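You operate a simulated robot arm through the tools that you are given. There is no shell and no other tool. Be economical: measure what you need, move in short steps, check, and stop when the job is done.

Carry out the task below with a simulated robot arm. There is one attempt and no reset: what you move stays moved.

TASK
Get unit three running again: switch off, lever the ram up, shut the guard, switch on, start.
Fine: in this order; yellow lever for the ram; caps and other controls stay.

It is judged by the outcome, as a careful person would: the job done as asked, and still so three seconds after it is handed in. It fails if anything else is knocked over, pushed out of place, dropped, spilled or broken. Lids that push on must go on centred and level and be pressed home; caps that screw on are set level and turned clockwise until they are tight.

THE ROBOT
A 7-joint arm with a two-finger gripper, fixed in place. Base frame: the origin is at the foot of the arm, x ahead of it, y to its left, z up; the work surface is at about z = 720. Units: mm, degrees, N and s.
With the tool pointing down near the work surface it reaches from about 280 to 720 mm from the base axis. Its first joint turns from -166.0 to 166.0 degrees. Payload 2.94 kg.
The TCP is the grasp point between the finger pads, 30 mm short of the fingertips. In the tool frame z runs along the fingers and y along their closing line. The gripper opens to 138 mm. The gripper's body begins 109 mm behind the TCP.
Orientation is told as [roll, pitch, yaw] about the base's x, y, z axes, in that order, counted from this pose: with the fingers straight down and closing along the base's y, the tool's x points along the base's -x, its y along +y and its z along -z.

THE INTERFACE
- The arm moves only by the tool move_arm. Its argument "plan" is a list of rows, each an object of numbers (a shift or turn left out is 0, a gripper value left out holds the last): "ax", "ay", "az": the turn, a rotation vector about the tool's x, y, z in degrees; "dx", "dy", "dz": the shift along the tool's x, y, z in mm; "claw": the closure, from 0 (fully open) to 1 (shut). In form: [{"ax": .., "ay": .., "az": .., "dx": .., "dy": .., "dz": .., "claw": ..}, ...]. A call has 1 to 10 rows; each row is the pose to reach, as a shift and turn from the pose commanded when the call began, along the tool's axes at that moment. Each row takes 0.2 s and may step no farther than 50 mm and 8.6 degrees from the row before; otherwise, or with a gripper value out of range, the whole call is refused. A pose out of reach is approached as far as the arm can. The call stops where the force on the tool passes 40 N (or 10 N more than at its start, if that is more) or the arm is blocked; 0.2 s more then pass. The fingers move at their own pace and stop on an object; they squeeze with about 26 N. The grip force told is the motor's: it shows also when the fingers shut on nothing. Time passes only in rows, and 0.2 s behind the last, so rows that repeat a pose let the fingers close. The reply holds the time, the measured pose of the TCP, the force on the tool along the base axes, the opening and the grip force, in the units named above and with some noise, with the torque about the TCP (base axes, N m) and any sound that the robot's microphone picked up.
- Cameras (640 x 400 px; columns grow to the right, rows downward): "scene" is fixed at [215.8, 638.8, 1608.4]; the picture's right is [-0.95, -0.30, 0.00], its down [-0.15, 0.47, -0.87] and it looks along [0.26, -0.83, -0.49] (base axes); focal length 320 px, centre (320, 200). "wrist" rides on the gripper at [71, 19, -146] in the tool frame; the picture's right is [-0.26, 0.97, 0.00], its down [-0.85, -0.23, -0.48] and it looks along [-0.46, -0.12, 0.88] (tool axes); focal length 280 px, centre (320, 200). There is no depth. A picture from a camera that has moved, and an enlarged one, comes with that camera's place and axes in the base frame and with its lens. The place of the scene camera against the robot may be out by one fixed shift of up to 25 mm in any direction.
- get_image(camera): a new picture of that camera. No time passes.
- lift_body(by): slides the trunk up (or, below 0, down) by that many mm; the arm rides with it, the base frame stays. It gives what a move gives, with no picture.
- zoom(camera, box): a new picture of the part [left, top, right, bottom] of that camera's present view, enlarged. No time passes.
- hand_in(): hands the job in; it is judged then, once.

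Work in short steps. Places have to be worked out from the pictures, the camera data and where the tool is seen: move nearer, look again, correct. Check each grasp and each placing, and mend what went wrong. You have 120 turns and 84 pictures in all, those below and enlarged ones among them. Open the gripper and draw the arm clear of the work before you hand the job in, unless the task says otherwise; then end with one line.

The tools are called by a JSON object that holds its "fn" and its "kwargs". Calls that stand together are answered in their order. move_arm: Moves the arm, as the interface text tells. Its arguments: {"type":"object","properties":{"plan":{"type":"array","items":{"type":"object","properties":{"ax":{"type":"number"},"ay":{"type":"number"},"az":{"type":"number"},"dx":{"type":"number"},"dy":{"type":"number"},"dz":{"type":"number"},"claw":{"type":"number"}}}}},"required":["plan"]} The other tools are called the same way: lift_body (by) slides the trunk up or down; get_image (camera) takes a picture; zoom (camera, box) takes an enlarged picture of a part of a camera's view; hand_in () hands the job in.

At the start:

```text
clock: 0.0
tool_pos: [398.9, -164.4, 1354.1]
tool_rot: [0.1, 0.0, 0.0]
ft_force: [-0.3, 0.0, -0.6]
wrist_torque: [0.02, -0.01, -0.02]
grip_width: 138.1
grasp_force: 0.0
trunk travel left (down, up): [-375.0, 79.0]
```

scene: 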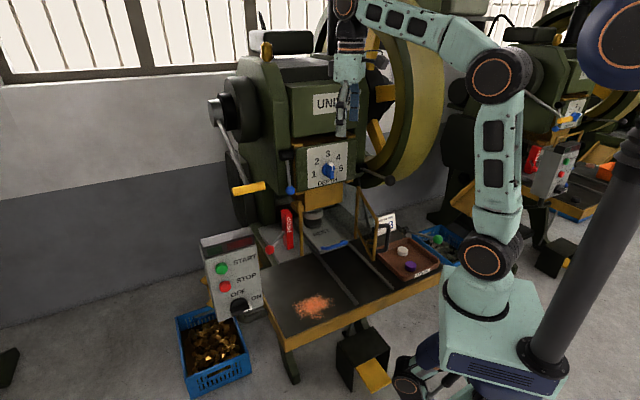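
wrist: 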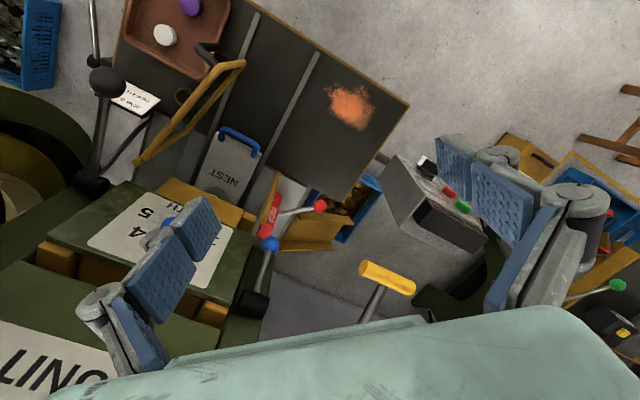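

I start by looking closer at the press and its controls in the scene.

{"fn": "zoom", "kwargs": {"camera": "scene", "box": [180, 180, 340, 330]}}

{"fn": "zoom", "kwargs": {"camera": "scene", "box": [200, 70, 400, 200]}}

{"fn": "zoom", "kwargs": {"camera": "scene", "box": [280, 170, 460, 290]}}

{"fn": "zoom", "kwargs": {"camera": "scene", "box": [500, 60, 640, 220]}}

```text
2.67 times, centred on (260, 255) of scene
camera zoom: at [215.8, 638.8, 1608.4], right [-0.95, -0.3, 0.0], down [-0.15, 0.47, -0.87], along [0.26, -0.83, -0.49], focal length 853 px, centre (480, 53)
```

zoom: 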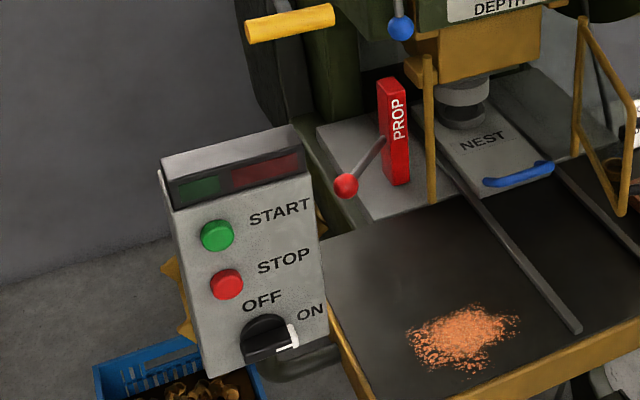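

```text
3.08 times, centred on (300, 135) of scene
camera zoom: at [215.8, 638.8, 1608.4], right [-0.95, -0.3, 0.0], down [-0.15, 0.47, -0.87], along [0.26, -0.83, -0.49], focal length 985 px, centre (382, 400)
```

zoom: 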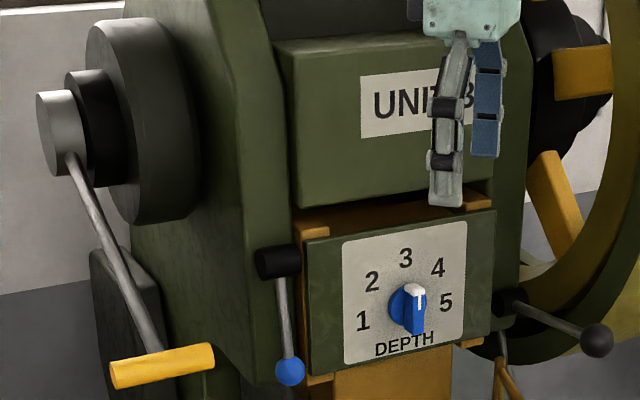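

```text
3.33 times, centred on (370, 230) of scene
camera zoom: at [215.8, 638.8, 1608.4], right [-0.95, -0.3, 0.0], down [-0.15, 0.47, -0.87], along [0.26, -0.83, -0.49], focal length 1067 px, centre (153, 100)
```

zoom: 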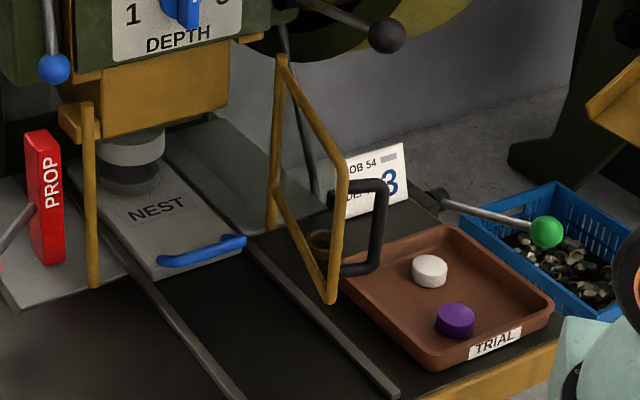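

```text
2.50 times, centred on (570, 140) of scene
camera zoom: at [215.8, 638.8, 1608.4], right [-0.95, -0.3, 0.0], down [-0.15, 0.47, -0.87], along [0.26, -0.83, -0.49], focal length 800 px, centre (-305, 350)
```

zoom: 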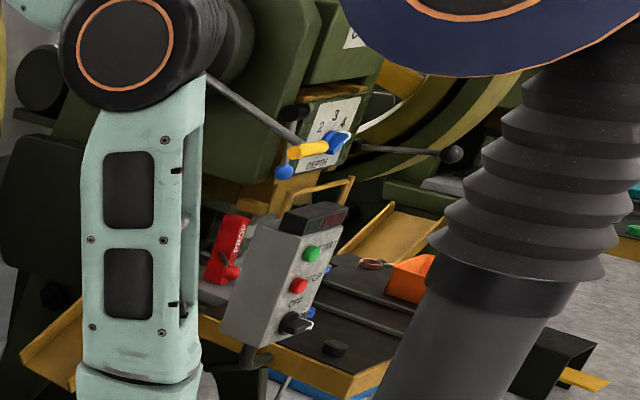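

The near press is UNIT 3; its rotary switch shows ON. The panel seems to be near (680, 60, 850–1000), facing the robot. I move to look at it from the front, tilting the tool forward.

{"fn": "move_arm", "kwargs": {"plan": [{"dy": 40, "dz": 25, "ay": -7.5}, {"dy": 80, "dz": 50, "ay": -15}, {"dy": 120, "dz": 75, "ay": -22.5}, {"dy": 160, "dz": 100, "ay": -30}, {"dy": 190, "dz": 130, "ay": -37.5}, {"dy": 214, "dz": 170, "ay": -45}, {"dy": 214, "dz": 215, "ay": -45}, {"dy": 214, "dz": 254, "ay": -45}, {"dy": 214, "dz": 254, "ay": -45}]}}

{"fn": "get_image", "kwargs": {"camera": "wrist"}}

{"fn": "get_image", "kwargs": {"camera": "scene"}}

```text
clock: 1.0
tool_pos: [414.3, -19.0, 1183.3]
tool_rot: [2.6, -16.5, -1.2]
ft_force: [0.1, -0.3, -1.0]
wrist_torque: [0.06, 0.03, 0.01]
grip_width: 138.0
grasp_force: 0.0
trunk travel left (down, up): [-375.0, 79.0]
stopped in row 4: the arm was blocked; the commanded pose is now the measured one
```

```text
77 pictures are left
camera wrist: at [306.1, -4.5, 1304.1], right [0.26, 0.96, 0.12], down [0.68, -0.27, 0.69], along [0.69, -0.1, -0.72], focal length 280 px, centre (320, 200)
```

wrist: 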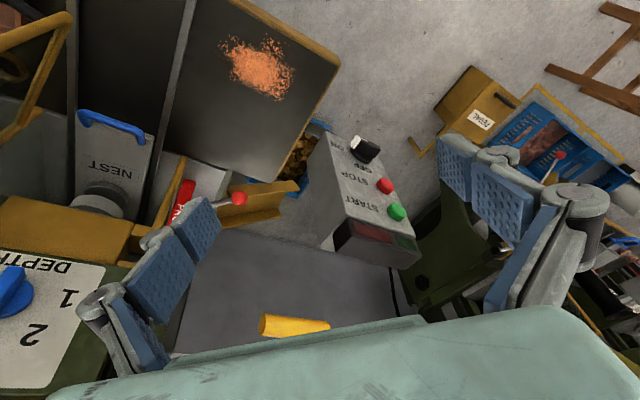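

```text
76 pictures are left
```

scene: 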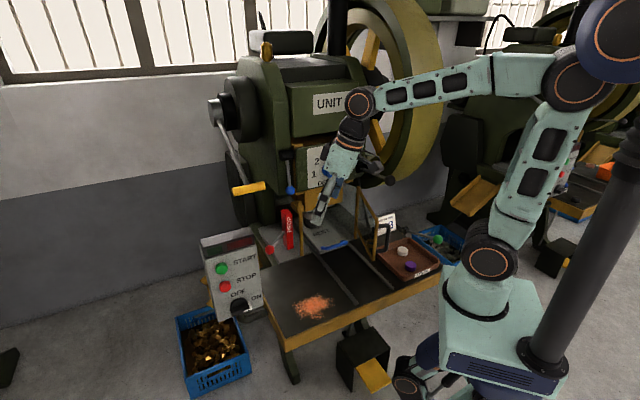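

The arm stopped early (probably a joint configuration issue), without contact force. I continue with a slower step, away from the press.

{"fn": "move_arm", "kwargs": {"plan": [{"dx": 10, "dy": 15, "dz": 0}, {"dx": 25, "dy": 30, "ay": -4}, {"dx": 40, "dy": 45, "ay": -8}, {"dx": 40, "dy": 60, "ay": -12}, {"dx": 40, "dy": 70, "ay": -16}, {"dx": 40, "dy": 70, "ay": -20}, {"dx": 40, "dy": 70, "ay": -20}]}}

```text
clock: 1.9
tool_pos: [375.6, 30.2, 1110.7]
tool_rot: [3.8, -14.0, -1.2]
ft_force: [0.7, -0.5, 0.8]
wrist_torque: [0.01, 0.04, 0.03]
grip_width: 137.8
grasp_force: 0.2
trunk travel left (down, up): [-375.0, 79.0]
stopped in row 4: the arm was blocked; the commanded pose is now the measured one
```

The tool can't pitch forward this close to the base (wrist too near the axis). I move out in x while pitching.

{"fn": "move_arm", "kwargs": {"plan": [{"dx": -20, "dz": -20}, {"dx": -45, "dz": -40, "ay": -4}, {"dx": -70, "dz": -50, "ay": -8}, {"dx": -95, "dz": -60, "ay": -14}, {"dx": -110, "dz": -60, "ay": -20}, {"dx": -110, "dz": -60, "ay": -26}, {"dx": -110, "dz": -60, "ay": -32}, {"dx": -110, "dz": -60, "ay": -32}]}}

{"fn": "get_image", "kwargs": {"camera": "wrist"}}

```text
clock: 3.6
tool_pos: [465.7, 30.2, 1199.0]
tool_rot: [5.3, -46.3, -3.6]
ft_force: [-0.4, -0.1, -1.0]
wrist_torque: [-0.02, 0.0, -0.01]
grip_width: 138.3
grasp_force: 0.1
trunk travel left (down, up): [-375.0, 79.0]
```

```text
75 pictures are left
camera wrist: at [311.4, 45.3, 1249.4], right [0.18, 0.95, 0.25], down [0.24, -0.29, 0.93], along [0.95, -0.1, -0.28], focal length 280 px, centre (320, 200)
```

wrist: 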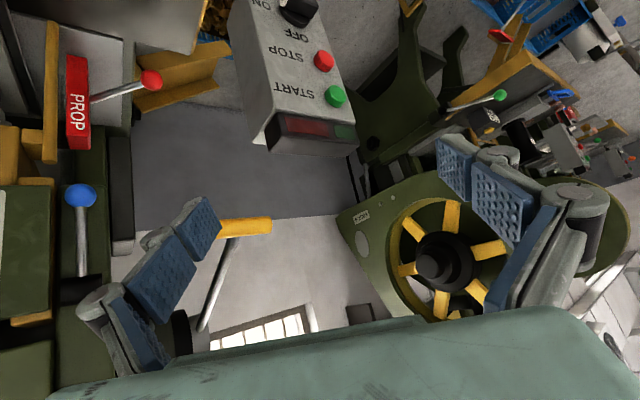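

Pitching works now. I lower the trunk a bit so the panel comes within comfortable reach, then look again.

{"fn": "lift_body", "kwargs": {"by": -150}}

{"fn": "get_image", "kwargs": {"camera": "wrist"}}

{"fn": "get_image", "kwargs": {"camera": "scene"}}

```text
clock: 5.4
tool_pos: [465.1, 28.5, 1051.1]
tool_rot: [5.3, -46.4, -3.7]
ft_force: [0.2, 0.1, -0.5]
wrist_torque: [0.02, 0.01, 0.01]
grip_width: 138.2
grasp_force: 0.1
trunk travel left (down, up): [-225.0, 229.0]
```

```text
74 pictures are left
camera wrist: at [311.5, 44.8, 1100.1], right [0.18, 0.95, 0.25], down [0.24, -0.29, 0.93], along [0.95, -0.11, -0.28], focal length 280 px, centre (320, 200)
```

wrist: 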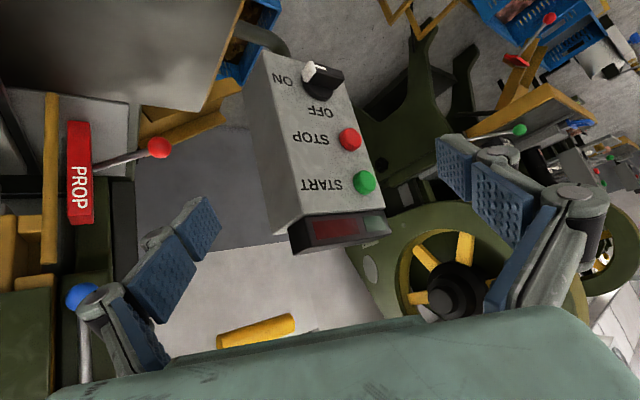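

```text
73 pictures are left
```

scene: 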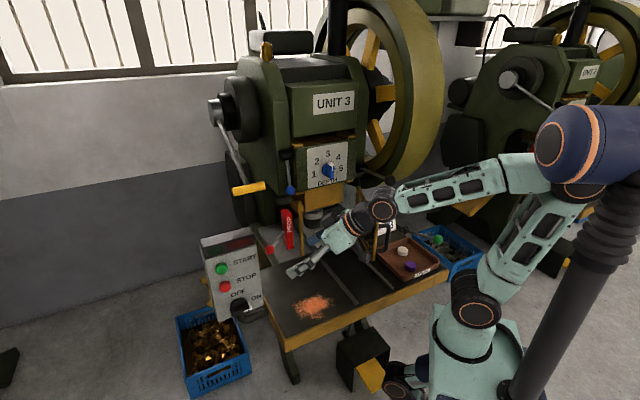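

UNIT 3 is confirmed. I zoom in on the panel and the switch.

{"fn": "zoom", "kwargs": {"camera": "wrist", "box": [220, 30, 412, 260]}}

{"fn": "zoom", "kwargs": {"camera": "scene", "box": [190, 220, 280, 325]}}

```text
1.74 times, centred on (316, 145) of wrist
camera zoom: at [311.5, 44.8, 1100.1], right [0.18, 0.95, 0.25], down [0.24, -0.29, 0.93], along [0.95, -0.11, -0.28], focal length 488 px, centre (327, 296)
```

zoom: 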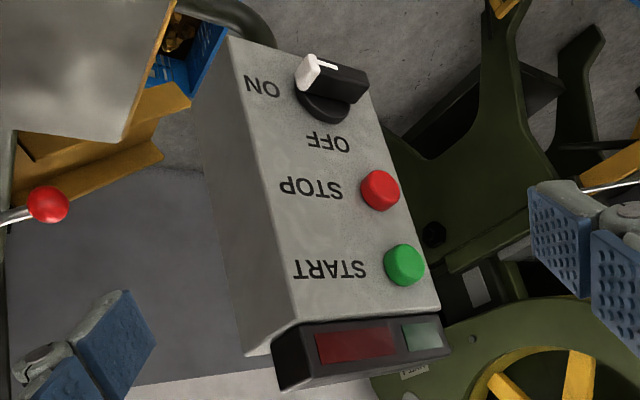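

```text
3.81 times, centred on (235, 272) of scene
camera zoom: at [215.8, 638.8, 1608.4], right [-0.95, -0.3, 0.0], down [-0.15, 0.47, -0.87], along [0.26, -0.83, -0.49], focal length 1219 px, centre (644, -76)
```

zoom: 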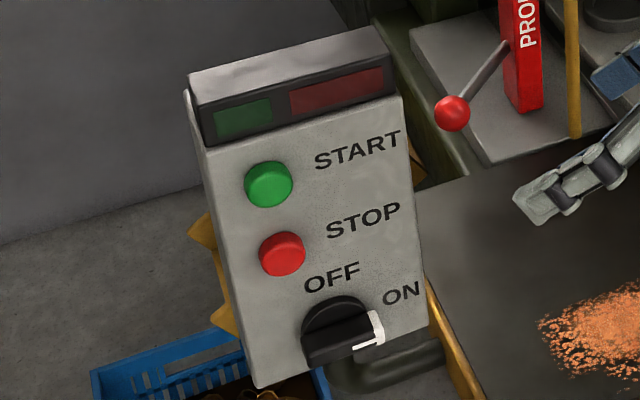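

From triangulation: the panel is vertical, its face spanning (624,-16) to (725,88), z 770–1017, with outward normal about (-0.72, 0.70, 0). START is at about (692,69,982) and the knob at about (677,38,820) on the plane, with its bar horizontal toward ON. I move to face the panel squarely.

{"fn": "move_arm", "kwargs": {"plan": [{"dx": 8, "dy": 16.5, "dz": 20.6, "ax": 5.44, "ay": -5.33, "az": 1.69}, {"dx": 16, "dy": 33, "dz": 41.2, "ax": 10.9, "ay": -10.65, "az": 3.4}, {"dx": 24, "dy": 49.5, "dz": 61.7, "ax": 16.3, "ay": -16, "az": 5.06}, {"dx": 32, "dy": 66, "dz": 82.3, "ax": 21.75, "ay": -21.3, "az": 6.75}, {"dx": 40, "dy": 82.4, "dz": 102.9, "ax": 27.2, "ay": -26.6, "az": 8.4}, {"dx": 48, "dy": 98.9, "dz": 123.4, "ax": 32.6, "ay": -32, "az": 10.1}, {"dx": 56, "dy": 115.4, "dz": 144, "ax": 38.1, "ay": -37.3, "az": 11.8}, {"dx": 64.1, "dy": 131.9, "dz": 164.6, "ax": 43.5, "ay": -42.6, "az": 13.5}, {"dx": 64.1, "dy": 131.9, "dz": 164.6, "ax": 43.5, "ay": -42.6, "az": 13.5}]}}

{"fn": "get_image", "kwargs": {"camera": "wrist"}}

```text
clock: 5.8
tool_pos: [417.6, 220.3, 1026.1]
tool_rot: [6.9, -49.8, 14.1]
ft_force: [1.2, -0.8, 0.5]
wrist_torque: [0.17, 0.06, 0.21]
grip_width: 138.4
grasp_force: 0.0
trunk travel left (down, up): [-225.0, 229.0]
stopped in row 2: the arm was blocked; the commanded pose is now the measured one
```

```text
70 pictures are left
camera wrist: at [264.1, 184.3, 1065.8], right [-0.16, 0.95, 0.27], down [0.27, -0.23, 0.94], along [0.95, 0.22, -0.22], focal length 280 px, centre (320, 200)
```

wrist: 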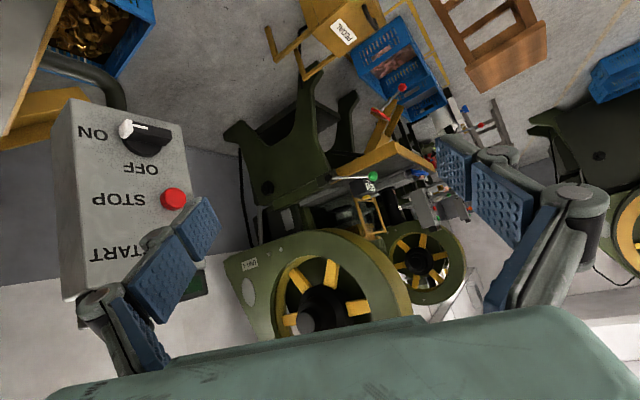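

The arm jumped in configuration (wrist too close to the base again). I move forward first with no rotation.

{"fn": "move_arm", "kwargs": {"plan": [{"dx": -9, "dy": -12, "dz": 32.5}, {"dx": -18, "dy": -24, "dz": 65}, {"dx": -27, "dy": -36, "dz": 97.5}, {"dx": -35.6, "dy": -47.7, "dz": 130.2}, {"dx": -35.6, "dy": -47.7, "dz": 130.2}]}}

{"fn": "get_image", "kwargs": {"camera": "scene"}}

```text
clock: 7.2
tool_pos: [423.1, 403.8, 975.7]
tool_rot: [4.4, -51.1, 38.6]
ft_force: [0.5, 0.5, 0.5]
wrist_torque: [0.05, 0.0, 0.01]
grip_width: 138.0
grasp_force: 0.1
out of reach, approached as far as the arm can: row 3, 4
trunk travel left (down, up): [-225.0, 229.0]
stopped in row 5: the arm was blocked; the commanded pose is now the measured one
```

```text
69 pictures are left
```

scene: 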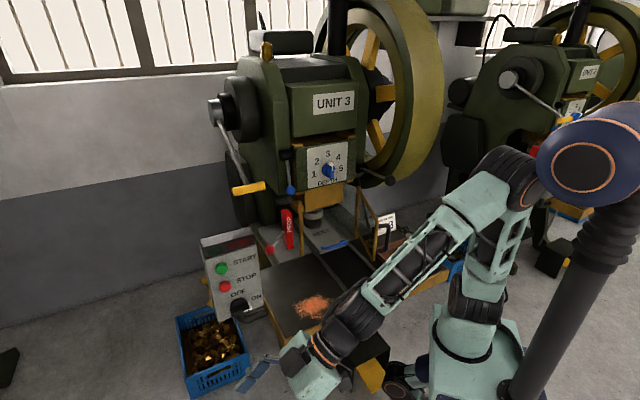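

The arm's base swung round to y≈400. I now yaw the tool step by step back toward the panel while keeping the wrist roughly in place.

{"fn": "move_arm", "kwargs": {"plan": [{"dx": 3.5, "dy": -17, "dz": 4, "ax": 6.2, "ay": -0.4, "az": 5}, {"dx": 7, "dy": -34, "dz": 8, "ax": 12.4, "ay": -0.8, "az": 10}, {"dx": 10.5, "dy": -51, "dz": 12, "ax": 18.6, "ay": -1.1, "az": 15}, {"dx": 14, "dy": -68, "dz": 16, "ax": 24.9, "ay": -1.5, "az": 20}, {"dx": 17.4, "dy": -86, "dz": 19.7, "ax": 31.1, "ay": -1.9, "az": 25}, {"dx": 17.4, "dy": -86, "dz": 19.7, "ax": 31.1, "ay": -1.9, "az": 25}]}}

{"fn": "get_image", "kwargs": {"camera": "scene"}}

```text
clock: 7.9
tool_pos: [453.9, 371.3, 1009.6]
tool_rot: [24.7, -49.6, 6.0]
ft_force: [0.2, -0.9, 0.8]
wrist_torque: [0.0, 0.06, 0.02]
grip_width: 138.0
grasp_force: 0.1
trunk travel left (down, up): [-225.0, 229.0]
stopped in row 3: the arm was blocked; the commanded pose is now the measured one
```

```text
68 pictures are left
```

scene: 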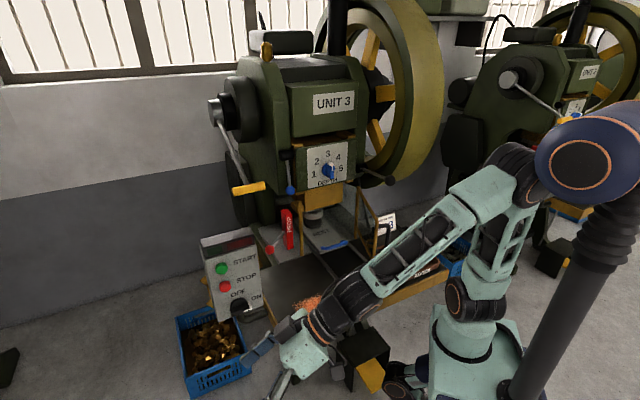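

The configuration is awkward; I return the tool to straight down in place, to get the arm back to a sane posture.

{"fn": "move_arm", "kwargs": {"plan": [{"ax": 3.7, "ay": 6.8, "az": 2.3}, {"ax": 7.3, "ay": 13.6, "az": 4.6}, {"ax": 11, "ay": 20.4, "az": 6.9}, {"ax": 14.7, "ay": 27.2, "az": 9.3}, {"ax": 18.4, "ay": 34, "az": 11.6}, {"ax": 22, "ay": 40.8, "az": 13.9}, {"ax": 25.7, "ay": 47.6, "az": 16.2}, {"ax": 25.7, "ay": 47.6, "az": 16.2}]}}

{"fn": "get_image", "kwargs": {"camera": "scene"}}

```text
clock: 9.7
tool_pos: [453.3, 374.6, 1009.8]
tool_rot: [-0.2, -0.1, 0.2]
ft_force: [0.8, 0.4, 0.3]
wrist_torque: [-0.01, 0.01, 0.0]
grip_width: 138.2
grasp_force: 0.0
trunk travel left (down, up): [-225.0, 229.0]
```

```text
67 pictures are left
```

scene: 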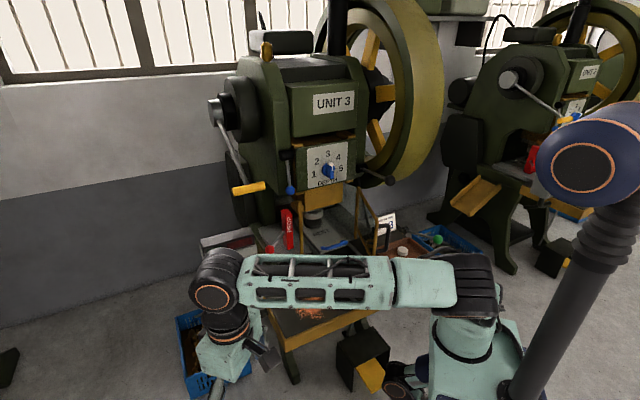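

Down posture is clean. Now I yaw -45° while pointing down, so that the later pitch is along the panel normal.

{"fn": "move_arm", "kwargs": {"plan": [{"az": 7.5}, {"az": 15}, {"az": 22.5}, {"az": 30}, {"az": 37.5}, {"az": 45}, {"az": 45}]}}

```text
clock: 11.3
tool_pos: [453.0, 372.3, 1009.6]
tool_rot: [0.1, -0.3, -44.9]
ft_force: [-0.4, -0.6, -0.4]
wrist_torque: [0.01, 0.02, 0.02]
grip_width: 138.0
grasp_force: 0.0
trunk travel left (down, up): [-225.0, 229.0]
```

{"fn": "move_arm", "kwargs": {"plan": [{"ay": -8, "dx": -22, "dz": -2}, {"ay": -16, "dx": -44, "dz": -6}, {"ay": -24, "dx": -66, "dz": -14}, {"ay": -32, "dx": -88, "dz": -20}, {"ay": -40, "dx": -110, "dz": -20}, {"ay": -48, "dx": -130, "dz": -20}, {"ay": -48, "dx": -130, "dz": -20}]}}

{"fn": "get_image", "kwargs": {"camera": "scene"}}

{"fn": "get_image", "kwargs": {"camera": "wrist"}}

```text
clock: 12.9
tool_pos: [546.3, 282.3, 1030.6]
tool_rot: [0.1, -48.4, -44.8]
ft_force: [0.0, -0.2, 0.6]
wrist_torque: [-0.02, -0.02, 0.03]
grip_width: 138.2
grasp_force: 0.1
trunk travel left (down, up): [-225.0, 229.0]
```

```text
66 pictures are left
```

scene: 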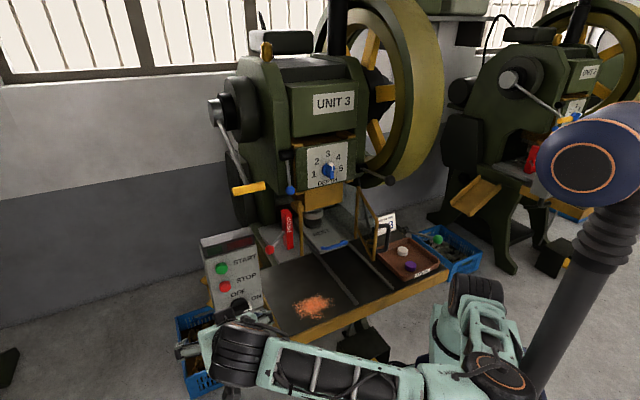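

```text
65 pictures are left
camera wrist: at [448.8, 405.4, 1074.3], right [0.8, 0.56, 0.2], down [-0.01, -0.31, 0.95], along [0.6, -0.77, -0.24], focal length 280 px, centre (320, 200)
```

wrist: 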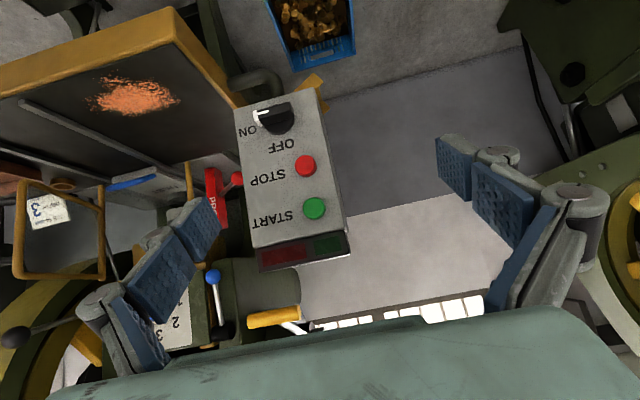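

Now the panel is seen squarely and my estimates agree. I finish the pitch to horizontal and come to 150 mm in front of the panel, z≈900.

{"fn": "move_arm", "kwargs": {"plan": [{"ay": -7, "dx": 3.4, "dy": -13.4, "dz": 28.8}, {"ay": -14, "dx": 6.8, "dy": -26.8, "dz": 57.6}, {"ay": -21, "dx": 10.2, "dy": -40.2, "dz": 86.4}, {"ay": -28, "dx": 13.6, "dy": -53.6, "dz": 115.2}, {"ay": -35, "dx": 17, "dy": -67, "dz": 144}, {"ay": -41.6, "dx": 20.4, "dy": -80.3, "dz": 172.8}, {"ay": -41.6, "dx": 20.4, "dy": -80.3, "dz": 172.8}]}}

{"fn": "get_image", "kwargs": {"camera": "wrist"}}

```text
clock: 14.5
tool_pos: [571.8, 142.8, 900.4]
tool_rot: [7.7, -89.7, -52.6]
ft_force: [-0.6, 0.0, 0.3]
wrist_torque: [-0.02, 0.02, 0.03]
grip_width: 138.1
grasp_force: 0.0
trunk travel left (down, up): [-225.0, 229.0]
```

```text
64 pictures are left
camera wrist: at [482.1, 260.8, 829.1], right [0.68, 0.68, 0.26], down [-0.5, 0.17, 0.85], along [0.54, -0.71, 0.46], focal length 280 px, centre (320, 200)
```

wrist: 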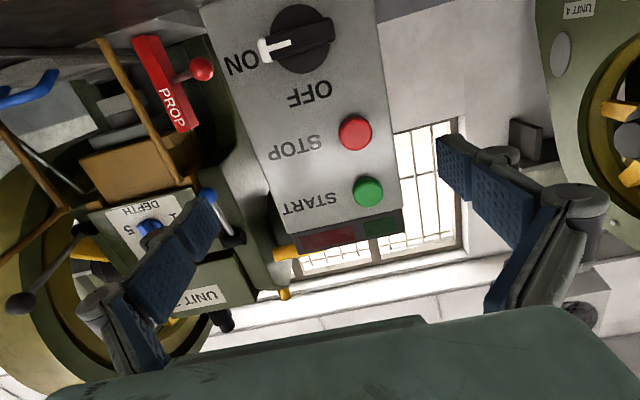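

The knob's axis works out near s=82 along the face, z≈820, i.e. about (681,43,820). I now roll the gripper +90° so it closes vertically on the horizontal bar, closing it part-way.

{"fn": "move_arm", "kwargs": {"plan": [{"az": 8.5, "claw": 0.4}, {"az": 17}, {"az": 25.5}, {"az": 34}, {"az": 42.5}, {"az": 51}, {"az": 59.5}, {"az": 68}, {"az": 76.5}, {"az": 85}]}}

{"fn": "get_image", "kwargs": {"camera": "wrist"}}

```text
clock: 16.7
tool_pos: [568.6, 136.1, 999.9]
tool_rot: [84.9, -6.6, -134.0]
ft_force: [-0.5, 0.6, -0.5]
wrist_torque: [0.0, -0.02, -0.03]
grip_width: 83.1
grasp_force: 0.2
out of reach, approached as far as the arm can: row 6, 7, 8, 9, 10
trunk travel left (down, up): [-225.0, 229.0]
```

```text
63 pictures are left
camera wrist: at [518.4, 289.2, 1023.9], right [-0.04, -0.17, 0.98], down [-0.96, -0.28, -0.09], along [0.29, -0.95, -0.15], focal length 280 px, centre (320, 200)
```

wrist: 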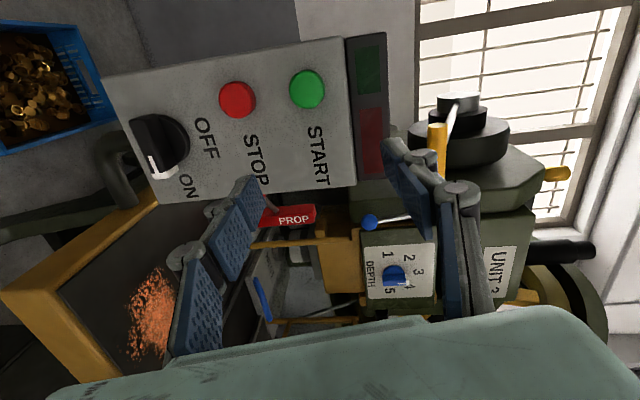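

The roll was reached but only 100 mm higher (joint limit). Lowering the trunk by about 180 mm would bring this posture down to the knob height; I check the scene first.

{"fn": "get_image", "kwargs": {"camera": "scene"}}

```text
62 pictures are left
```

scene: 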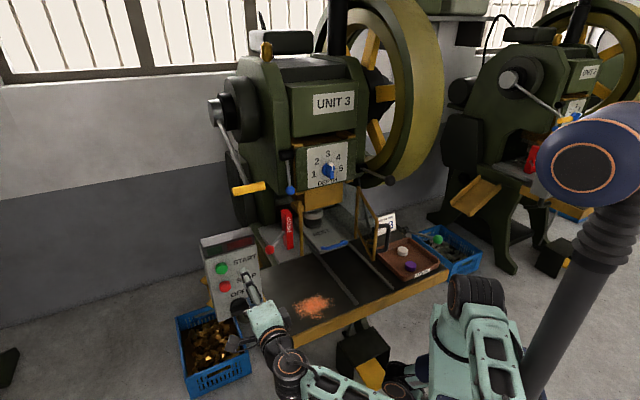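

The wrist and forearm are in front of and clear of the table, so lowering is safe. I lower the trunk 180 mm.

{"fn": "lift_body", "kwargs": {"by": -180}}

{"fn": "get_image", "kwargs": {"camera": "wrist"}}

```text
clock: 18.7
tool_pos: [569.8, 134.8, 820.6]
tool_rot: [84.9, -6.6, -134.0]
ft_force: [-0.1, 0.1, -0.5]
wrist_torque: [0.0, -0.03, -0.01]
grip_width: 82.8
grasp_force: 0.1
trunk travel left (down, up): [-45.0, 409.0]
```

```text
61 pictures are left
camera wrist: at [518.4, 289.2, 843.7], right [-0.04, -0.17, 0.99], down [-0.96, -0.28, -0.09], along [0.29, -0.95, -0.15], focal length 280 px, centre (320, 200)
```

wrist: 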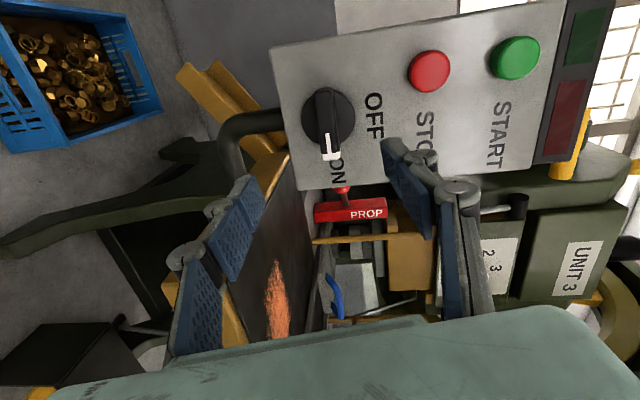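

Knob axis now resolves consistently at (682,43,819.5) on the plane; I'm 12 mm to its right. I correct sideways and level the tool slightly, staying 144 mm away.

{"fn": "move_arm", "kwargs": {"plan": [{"dx": 6, "ax": -2.5, "claw": 0.55}, {"dx": 12.5, "ax": -5}, {"dx": 12.5, "ax": -5}]}}

```text
clock: 19.5
tool_pos: [573.6, 138.4, 835.8]
tool_rot: [86.6, -6.9, -133.9]
ft_force: [0.6, 0.5, -0.4]
wrist_torque: [0.01, 0.02, 0.02]
grip_width: 62.2
grasp_force: 0.0
out of reach, approached as far as the arm can: row 1, 2, 3
trunk travel left (down, up): [-45.0, 409.0]
```

It is at a joint limit here; the small residual tilt (4–7°) is acceptable. I go forward and re-centre in the same orientation, and see whether the limit eases.

{"fn": "move_arm", "kwargs": {"plan": [{"dx": 3, "dy": -3.4, "dz": 20}, {"dx": 6, "dy": -7, "dz": 40}, {"dx": 9, "dy": -10.3, "dz": 59.6}, {"dx": 9, "dy": -10.3, "dz": 59.6}]}}

{"fn": "get_image", "kwargs": {"camera": "wrist"}}

```text
clock: 20.5
tool_pos: [622.0, 103.0, 829.2]
tool_rot: [86.0, -7.1, -133.7]
ft_force: [0.1, 0.2, 0.5]
wrist_torque: [0.01, 0.01, 0.02]
grip_width: 62.4
grasp_force: 0.1
out of reach, approached as far as the arm can: row 2, 3, 4
trunk travel left (down, up): [-45.0, 409.0]
```

```text
60 pictures are left
camera wrist: at [569.3, 256.9, 848.7], right [-0.05, -0.15, 0.99], down [-0.95, -0.29, -0.09], along [0.3, -0.95, -0.13], focal length 280 px, centre (320, 200)
```

wrist: 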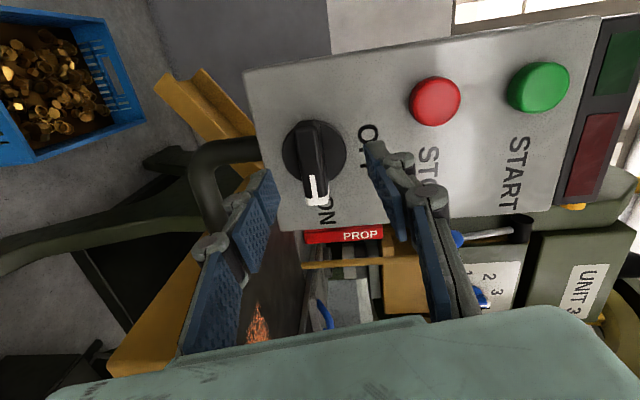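

Just 6 mm too high and ~3 mm to one side at the knob; I lower the trunk 6 mm, then advance toward the knob to about 46 mm off the plane.

{"fn": "lift_body", "kwargs": {"by": -6}}

{"fn": "move_arm", "kwargs": {"plan": [{"dx": 3, "dz": 13}, {"dx": 3, "dz": 26}, {"dx": 3, "dz": 38}, {"dx": 3, "dz": 38}]}}

{"fn": "get_image", "kwargs": {"camera": "wrist"}}

```text
clock: 21.0
tool_pos: [621.8, 103.3, 822.1]
tool_rot: [86.1, -7.1, -133.8]
ft_force: [1.2, 0.2, -0.1]
wrist_torque: [-0.01, -0.02, 0.0]
grip_width: 62.1
grasp_force: 0.1
trunk travel left (down, up): [-39.0, 415.0]
```

```text
clock: 22.0
tool_pos: [650.8, 78.5, 820.1]
tool_rot: [85.8, -7.1, -133.7]
ft_force: [1.3, 0.6, 0.8]
wrist_torque: [0.0, -0.01, -0.03]
grip_width: 62.3
grasp_force: 0.1
trunk travel left (down, up): [-39.0, 415.0]
```

```text
59 pictures are left
camera wrist: at [598.1, 232.4, 840.6], right [-0.05, -0.15, 0.99], down [-0.95, -0.29, -0.09], along [0.3, -0.95, -0.13], focal length 280 px, centre (320, 200)
```

wrist: 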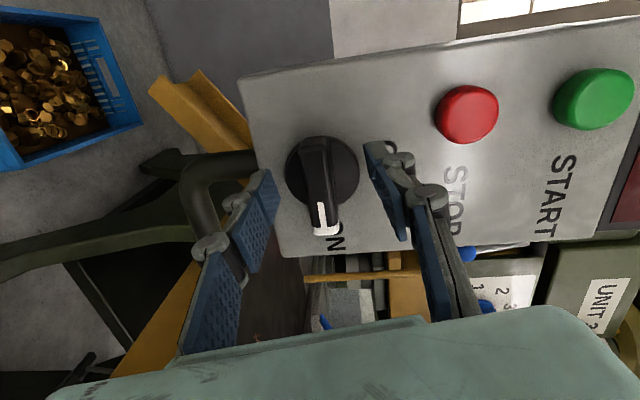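

The knob is centred between the fingers. I advance 4 mm and close.

{"fn": "move_arm", "kwargs": {"plan": [{"dz": 4}, {"dz": 4, "claw": 1}, {"dz": 4, "claw": 1}, {"dz": 4, "claw": 1}, {"dz": 4, "claw": 1}]}}

{"fn": "get_image", "kwargs": {"camera": "wrist"}}

```text
clock: 23.2
tool_pos: [652.8, 76.5, 819.1]
tool_rot: [85.8, -7.2, -133.7]
ft_force: [-3.2, -1.9, -5.8]
wrist_torque: [-0.53, -0.66, 0.07]
grip_width: 18.2
grasp_force: 43.6
trunk travel left (down, up): [-39.0, 415.0]
```

```text
58 pictures are left
camera wrist: at [600.9, 229.2, 839.4], right [-0.05, -0.15, 0.99], down [-0.95, -0.29, -0.09], along [0.3, -0.95, -0.13], focal length 280 px, centre (320, 200)
```

wrist: 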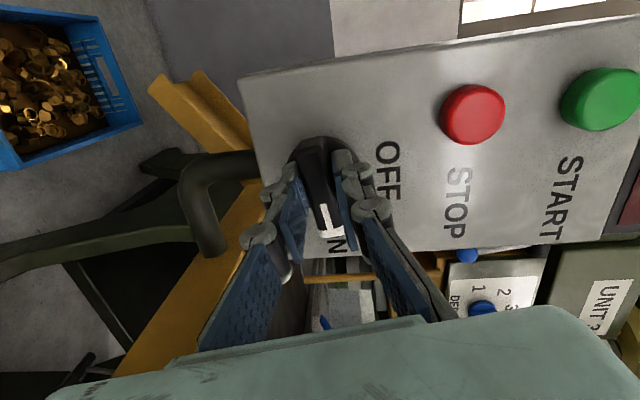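

Firm grip at 18 mm. I rotate CCW (az negative) toward OFF in two parts.

{"fn": "move_arm", "kwargs": {"plan": [{"az": -7}, {"az": -14}, {"az": -21}, {"az": -28}, {"az": -35}, {"az": -42}, {"az": -42}]}}

{"fn": "get_image", "kwargs": {"camera": "wrist"}}

```text
clock: 24.8
tool_pos: [652.5, 73.9, 815.6]
tool_rot: [83.6, -49.1, -129.7]
ft_force: [-26.2, -3.4, -26.1]
wrist_torque: [-0.25, -0.54, -0.03]
grip_width: 18.0
grasp_force: 43.2
trunk travel left (down, up): [-39.0, 415.0]
```

```text
57 pictures are left
camera wrist: at [589.7, 222.4, 784.9], right [0.44, 0.36, 0.82], down [-0.82, -0.21, 0.53], along [0.36, -0.91, 0.2], focal length 280 px, centre (320, 200)
```

wrist: 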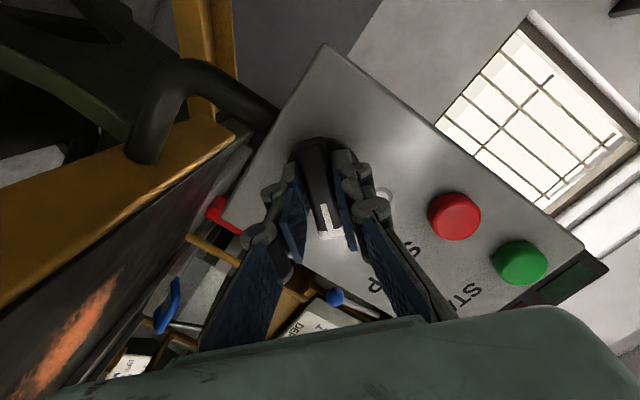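

The knob follows. There is some lateral load from axis offset, so I ease the TCP a few mm and complete the turn.

{"fn": "move_arm", "kwargs": {"plan": [{"dx": 1.5, "dy": -5, "dz": -1}, {"dx": 1.5, "dy": -5, "dz": -1, "az": -7}, {"dx": 1.5, "dy": -5, "dz": -1, "az": -14}, {"dx": 1.5, "dy": -5, "dz": -1, "az": -21}, {"dx": 1.5, "dy": -5, "dz": -1, "az": -28}, {"dx": 1.5, "dy": -5, "dz": -1, "az": -35}, {"dx": 1.5, "dy": -5, "dz": -1, "az": -43}, {"dx": 1.5, "dy": -5, "dz": -1, "az": -43}]}}

{"fn": "get_image", "kwargs": {"camera": "wrist"}}

```text
clock: 26.6
tool_pos: [648.6, 72.4, 813.5]
tool_rot: [-26.9, -85.6, -17.7]
ft_force: [-11.1, -16.2, -11.2]
wrist_torque: [1.46, -0.28, -0.58]
grip_width: 17.9
grasp_force: 43.2
trunk travel left (down, up): [-39.0, 415.0]
```

```text
56 pictures are left
camera wrist: at [554.5, 190.1, 753.1], right [0.7, 0.68, 0.23], down [-0.44, 0.15, 0.89], along [0.57, -0.72, 0.4], focal length 280 px, centre (320, 200)
```

wrist: 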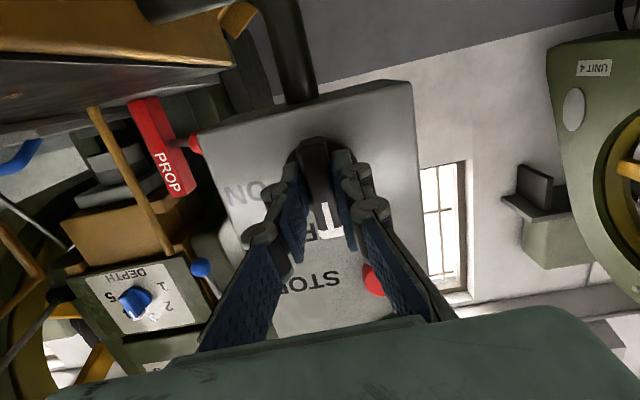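

The pointer is now at OFF. I release, back off and check.

{"fn": "move_arm", "kwargs": {"plan": [{"claw": 0.5}, {"claw": 0.5}, {"claw": 0.5}, {"dz": -30, "claw": 0.5}, {"dz": -60}, {"dz": -90}, {"dz": -90}]}}

{"fn": "get_image", "kwargs": {"camera": "wrist"}}

{"fn": "zoom", "kwargs": {"camera": "scene", "box": [180, 180, 340, 330]}}

```text
clock: 28.2
tool_pos: [587.3, 136.5, 820.8]
tool_rot: [-28.6, -85.6, -15.6]
ft_force: [-0.2, -0.1, -0.3]
wrist_torque: [-0.01, 0.0, -0.02]
grip_width: 68.8
grasp_force: 0.0
trunk travel left (down, up): [-39.0, 415.0]
```

```text
55 pictures are left
camera wrist: at [490.4, 255.2, 759.5], right [0.69, 0.69, 0.23], down [-0.44, 0.15, 0.89], along [0.58, -0.71, 0.4], focal length 280 px, centre (320, 200)
```

wrist: 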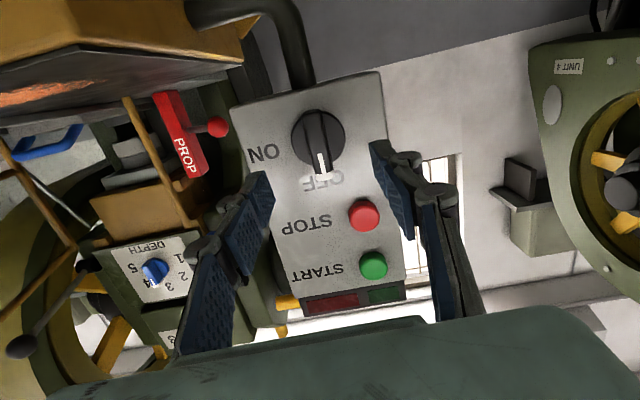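

```text
2.67 times, centred on (260, 255) of scene
camera zoom: at [215.8, 638.8, 1608.4], right [-0.95, -0.3, 0.0], down [-0.15, 0.47, -0.87], along [0.26, -0.83, -0.49], focal length 853 px, centre (480, 53)
```

zoom: 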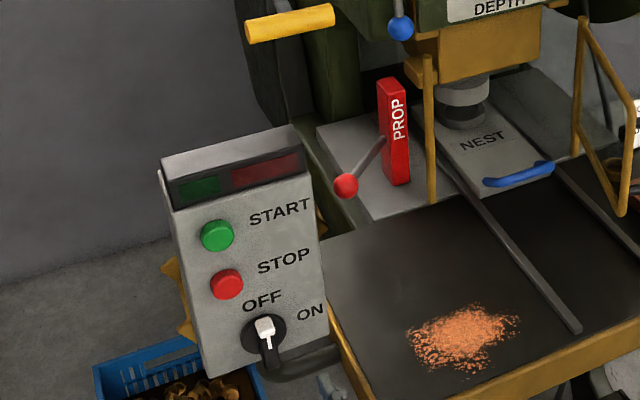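

The switch is at OFF. Next, the yellow lever: handle near (695,-120,1140), hub behind and above it. I raise the trunk 300 mm to view it and the ram.

{"fn": "lift_body", "kwargs": {"by": 300}}

{"fn": "get_image", "kwargs": {"camera": "wrist"}}

{"fn": "get_image", "kwargs": {"camera": "scene"}}

```text
clock: 31.2
tool_pos: [586.5, 137.1, 1120.3]
tool_rot: [-28.5, -85.7, -15.7]
ft_force: [0.4, 0.4, -0.4]
wrist_torque: [0.02, 0.02, 0.02]
grip_width: 69.0
grasp_force: 0.1
trunk travel left (down, up): [-339.0, 115.0]
```

```text
53 pictures are left
camera wrist: at [490.6, 255.2, 1059.3], right [0.69, 0.69, 0.23], down [-0.44, 0.15, 0.89], along [0.58, -0.71, 0.4], focal length 280 px, centre (320, 200)
```

wrist: 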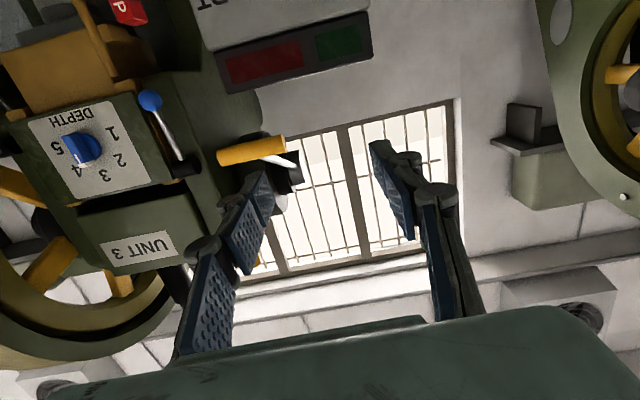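

```text
52 pictures are left
```

scene: 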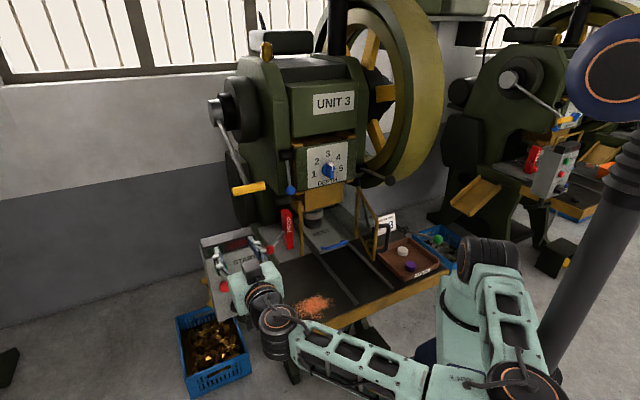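

The handle spans s≈345–451 at n≈-582, z≈1137. I zoom to see where the shaft joins it, and the ram.

{"fn": "zoom", "kwargs": {"camera": "wrist", "box": [180, 100, 340, 200]}}

{"fn": "zoom", "kwargs": {"camera": "scene", "box": [200, 80, 380, 260]}}

```text
4.00 times, centred on (260, 150) of wrist
camera zoom: at [490.6, 255.2, 1059.3], right [0.69, 0.69, 0.23], down [-0.44, 0.15, 0.89], along [0.58, -0.71, 0.4], focal length 1122 px, centre (560, 400)
```

zoom: 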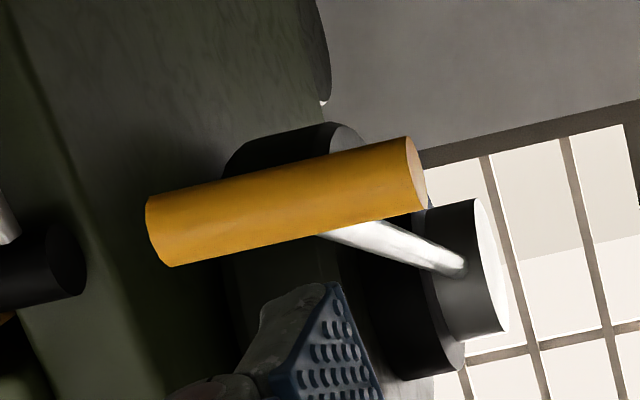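

```text
2.22 times, centred on (290, 170) of scene
camera zoom: at [215.8, 638.8, 1608.4], right [-0.95, -0.3, 0.0], down [-0.15, 0.47, -0.87], along [0.26, -0.83, -0.49], focal length 711 px, centre (387, 267)
```

zoom: 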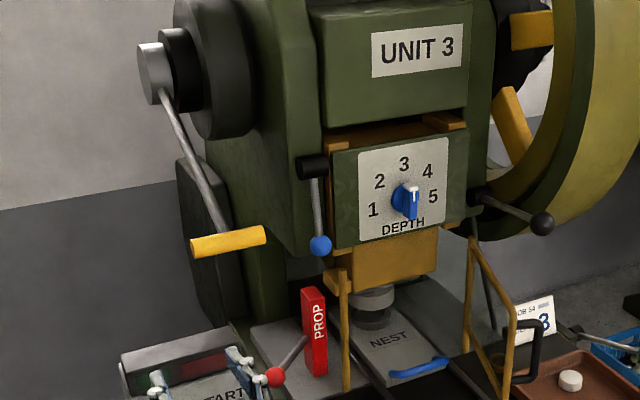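

Handle's shaft joins at its centre (s≈403); hub at n≈-912, z≈1273, so the lever is ~357 mm long, 22° below horizontal. I'll lift it from below with spread fingers astride the shaft, tool pitched ~30° down. First I go to a stand-off in front of it.

{"fn": "move_arm", "kwargs": {"plan": [{"dx": 4, "dy": -20.6, "dz": 23.3, "ay": 5.2, "claw": 0.64}, {"dx": 8, "dy": -41.3, "dz": 46.6, "ay": 10.4}, {"dx": 12, "dy": -62, "dz": 70, "ay": 15.6}, {"dx": 16, "dy": -82.5, "dz": 93.2, "ay": 20.8}, {"dx": 20, "dy": -103.2, "dz": 116.5, "ay": 26}, {"dx": 20, "dy": -103.2, "dz": 116.5, "ay": 26}]}}

{"fn": "get_image", "kwargs": {"camera": "wrist"}}

{"fn": "get_image", "kwargs": {"camera": "scene"}}

```text
clock: 32.6
tool_pos: [595.5, -18.1, 1096.5]
tool_rot: [-4.2, -60.0, -40.4]
ft_force: [0.1, 0.1, 0.2]
wrist_torque: [0.05, 0.0, 0.04]
grip_width: 49.8
grasp_force: 0.0
trunk travel left (down, up): [-339.0, 115.0]
```

```text
49 pictures are left
camera wrist: at [495.0, 110.1, 1107.2], right [0.77, 0.61, 0.19], down [-0.13, -0.15, 0.98], along [0.62, -0.78, -0.04], focal length 280 px, centre (320, 200)
```

wrist: 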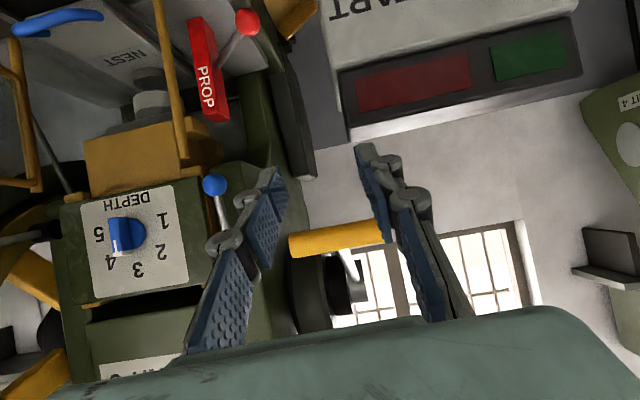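

```text
48 pictures are left
```

scene: 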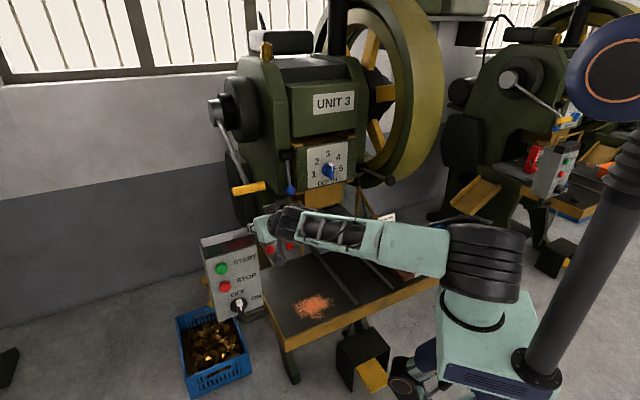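

Consistent with my estimate. I advance 105 mm horizontally so the fingers go beneath the handle.

{"fn": "move_arm", "kwargs": {"plan": [{"dx": -18, "dz": 31}, {"dx": -36, "dz": 62}, {"dx": -53, "dz": 92}, {"dx": -53, "dz": 92}]}}

{"fn": "get_image", "kwargs": {"camera": "wrist"}}

```text
clock: 33.6
tool_pos: [672.0, -91.0, 1097.3]
tool_rot: [-4.2, -60.1, -40.4]
ft_force: [-0.2, 0.1, 0.2]
wrist_torque: [-0.03, -0.02, 0.01]
grip_width: 49.9
grasp_force: 0.0
trunk travel left (down, up): [-339.0, 115.0]
```

```text
47 pictures are left
camera wrist: at [570.8, 36.4, 1107.2], right [0.77, 0.61, 0.19], down [-0.13, -0.15, 0.98], along [0.62, -0.78, -0.04], focal length 280 px, centre (320, 200)
```

wrist: 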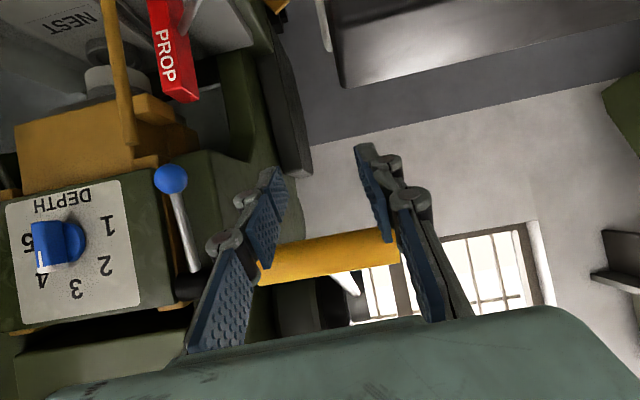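

Fingers are under the bar. I move up 30 mm toward contact, watching the force.

{"fn": "move_arm", "kwargs": {"plan": [{"dx": -8.7, "dz": -5}, {"dx": -17.3, "dz": -10}, {"dx": -26, "dz": -15}, {"dx": -26, "dz": -15}]}}

{"fn": "get_image", "kwargs": {"camera": "wrist"}}

```text
clock: 34.6
tool_pos: [672.7, -89.6, 1127.7]
tool_rot: [-4.2, -60.0, -40.4]
ft_force: [0.2, -0.3, -1.3]
wrist_torque: [0.01, 0.01, 0.0]
grip_width: 49.6
grasp_force: 0.0
trunk travel left (down, up): [-339.0, 115.0]
```

```text
46 pictures are left
camera wrist: at [571.1, 37.7, 1137.3], right [0.77, 0.61, 0.19], down [-0.13, -0.15, 0.98], along [0.62, -0.78, -0.04], focal length 280 px, centre (320, 200)
```

wrist: 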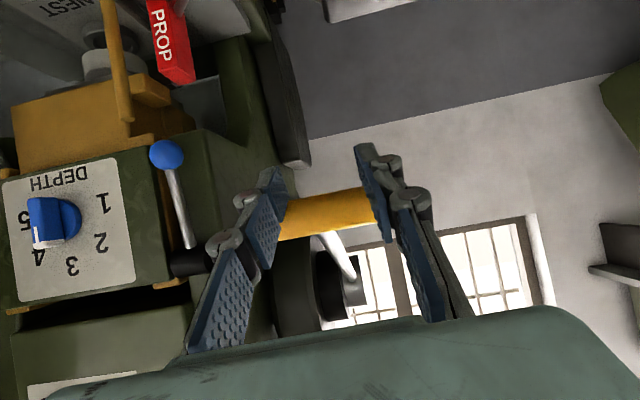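

No contact yet; the fingertips are ~10 mm short of the bar. I dip 12 mm, go in 28 mm, then up 32 mm.

{"fn": "move_arm", "kwargs": {"plan": [{"dx": 10.4, "dz": 6}, {"dx": -3.6, "dz": 30}, {"dx": -3.6, "dz": 30}, {"dx": -12, "dz": 25}, {"dx": -21, "dz": 20}, {"dx": -30, "dz": 15}, {"dx": -30, "dz": 15}]}}

{"fn": "get_image", "kwargs": {"camera": "wrist"}}

```text
clock: 35.8
tool_pos: [688.2, -106.3, 1120.0]
tool_rot: [-4.6, -58.5, -40.6]
ft_force: [-5.8, 4.7, -5.8]
wrist_torque: [0.11, -0.16, -0.21]
grip_width: 49.0
grasp_force: 0.0
trunk travel left (down, up): [-339.0, 115.0]
stopped in row 5: the force on the tool passed its limit at 47 N (the readings are from after the stop); the commanded pose is now the measured one
```

```text
45 pictures are left
camera wrist: at [587.3, 21.8, 1134.1], right [0.78, 0.6, 0.18], down [-0.11, -0.16, 0.98], along [0.62, -0.79, -0.06], focal length 280 px, centre (320, 200)
```

wrist: 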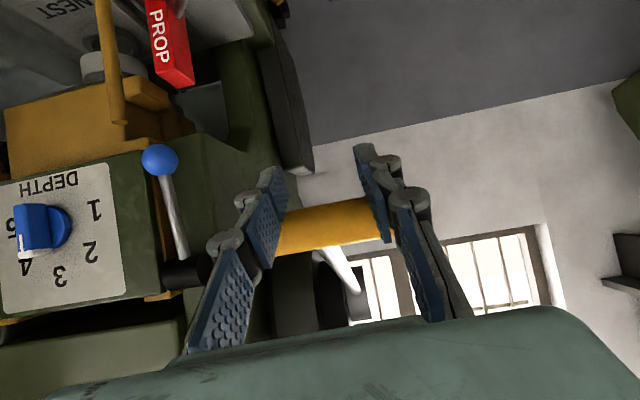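

Contact with the bar; the stop came from too quick a push. I lift slowly along the lever's arc (up and slightly outward).

{"fn": "move_arm", "kwargs": {"plan": [{"dx": -1.8, "dz": -2.4}, {"dx": -3.7, "dz": -4.7}, {"dx": -5.5, "dz": -7.1}, {"dx": -7.3, "dz": -9.5}, {"dx": -9.2, "dz": -11.8}, {"dx": -11, "dz": -14.2}, {"dx": -12.8, "dz": -16.6}, {"dx": -14.6, "dz": -19}, {"dx": -14.6, "dz": -19}]}}

{"fn": "zoom", "kwargs": {"camera": "scene", "box": [200, 80, 380, 260]}}

```text
clock: 36.9
tool_pos: [682.7, -101.0, 1124.5]
tool_rot: [-4.8, -57.6, -40.6]
ft_force: [-5.8, 4.7, -4.6]
wrist_torque: [0.17, -0.08, -0.21]
grip_width: 48.8
grasp_force: 0.0
trunk travel left (down, up): [-339.0, 115.0]
stopped in row 5: the force on the tool passed its limit at 41 N (the readings are from after the stop); the commanded pose is now the measured one
```

```text
2.22 times, centred on (290, 170) of scene
camera zoom: at [215.8, 638.8, 1608.4], right [-0.95, -0.3, 0.0], down [-0.15, 0.47, -0.87], along [0.26, -0.83, -0.49], focal length 711 px, centre (387, 267)
```

zoom: 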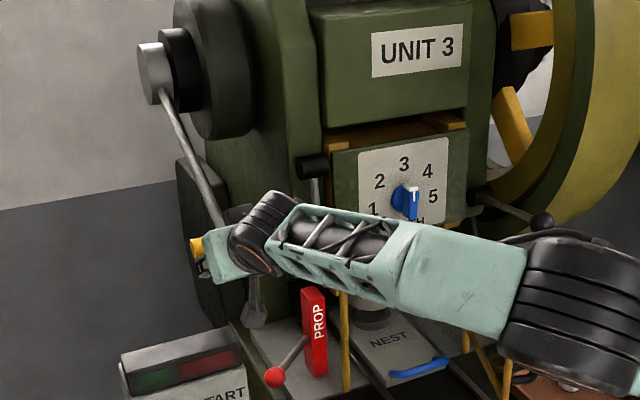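

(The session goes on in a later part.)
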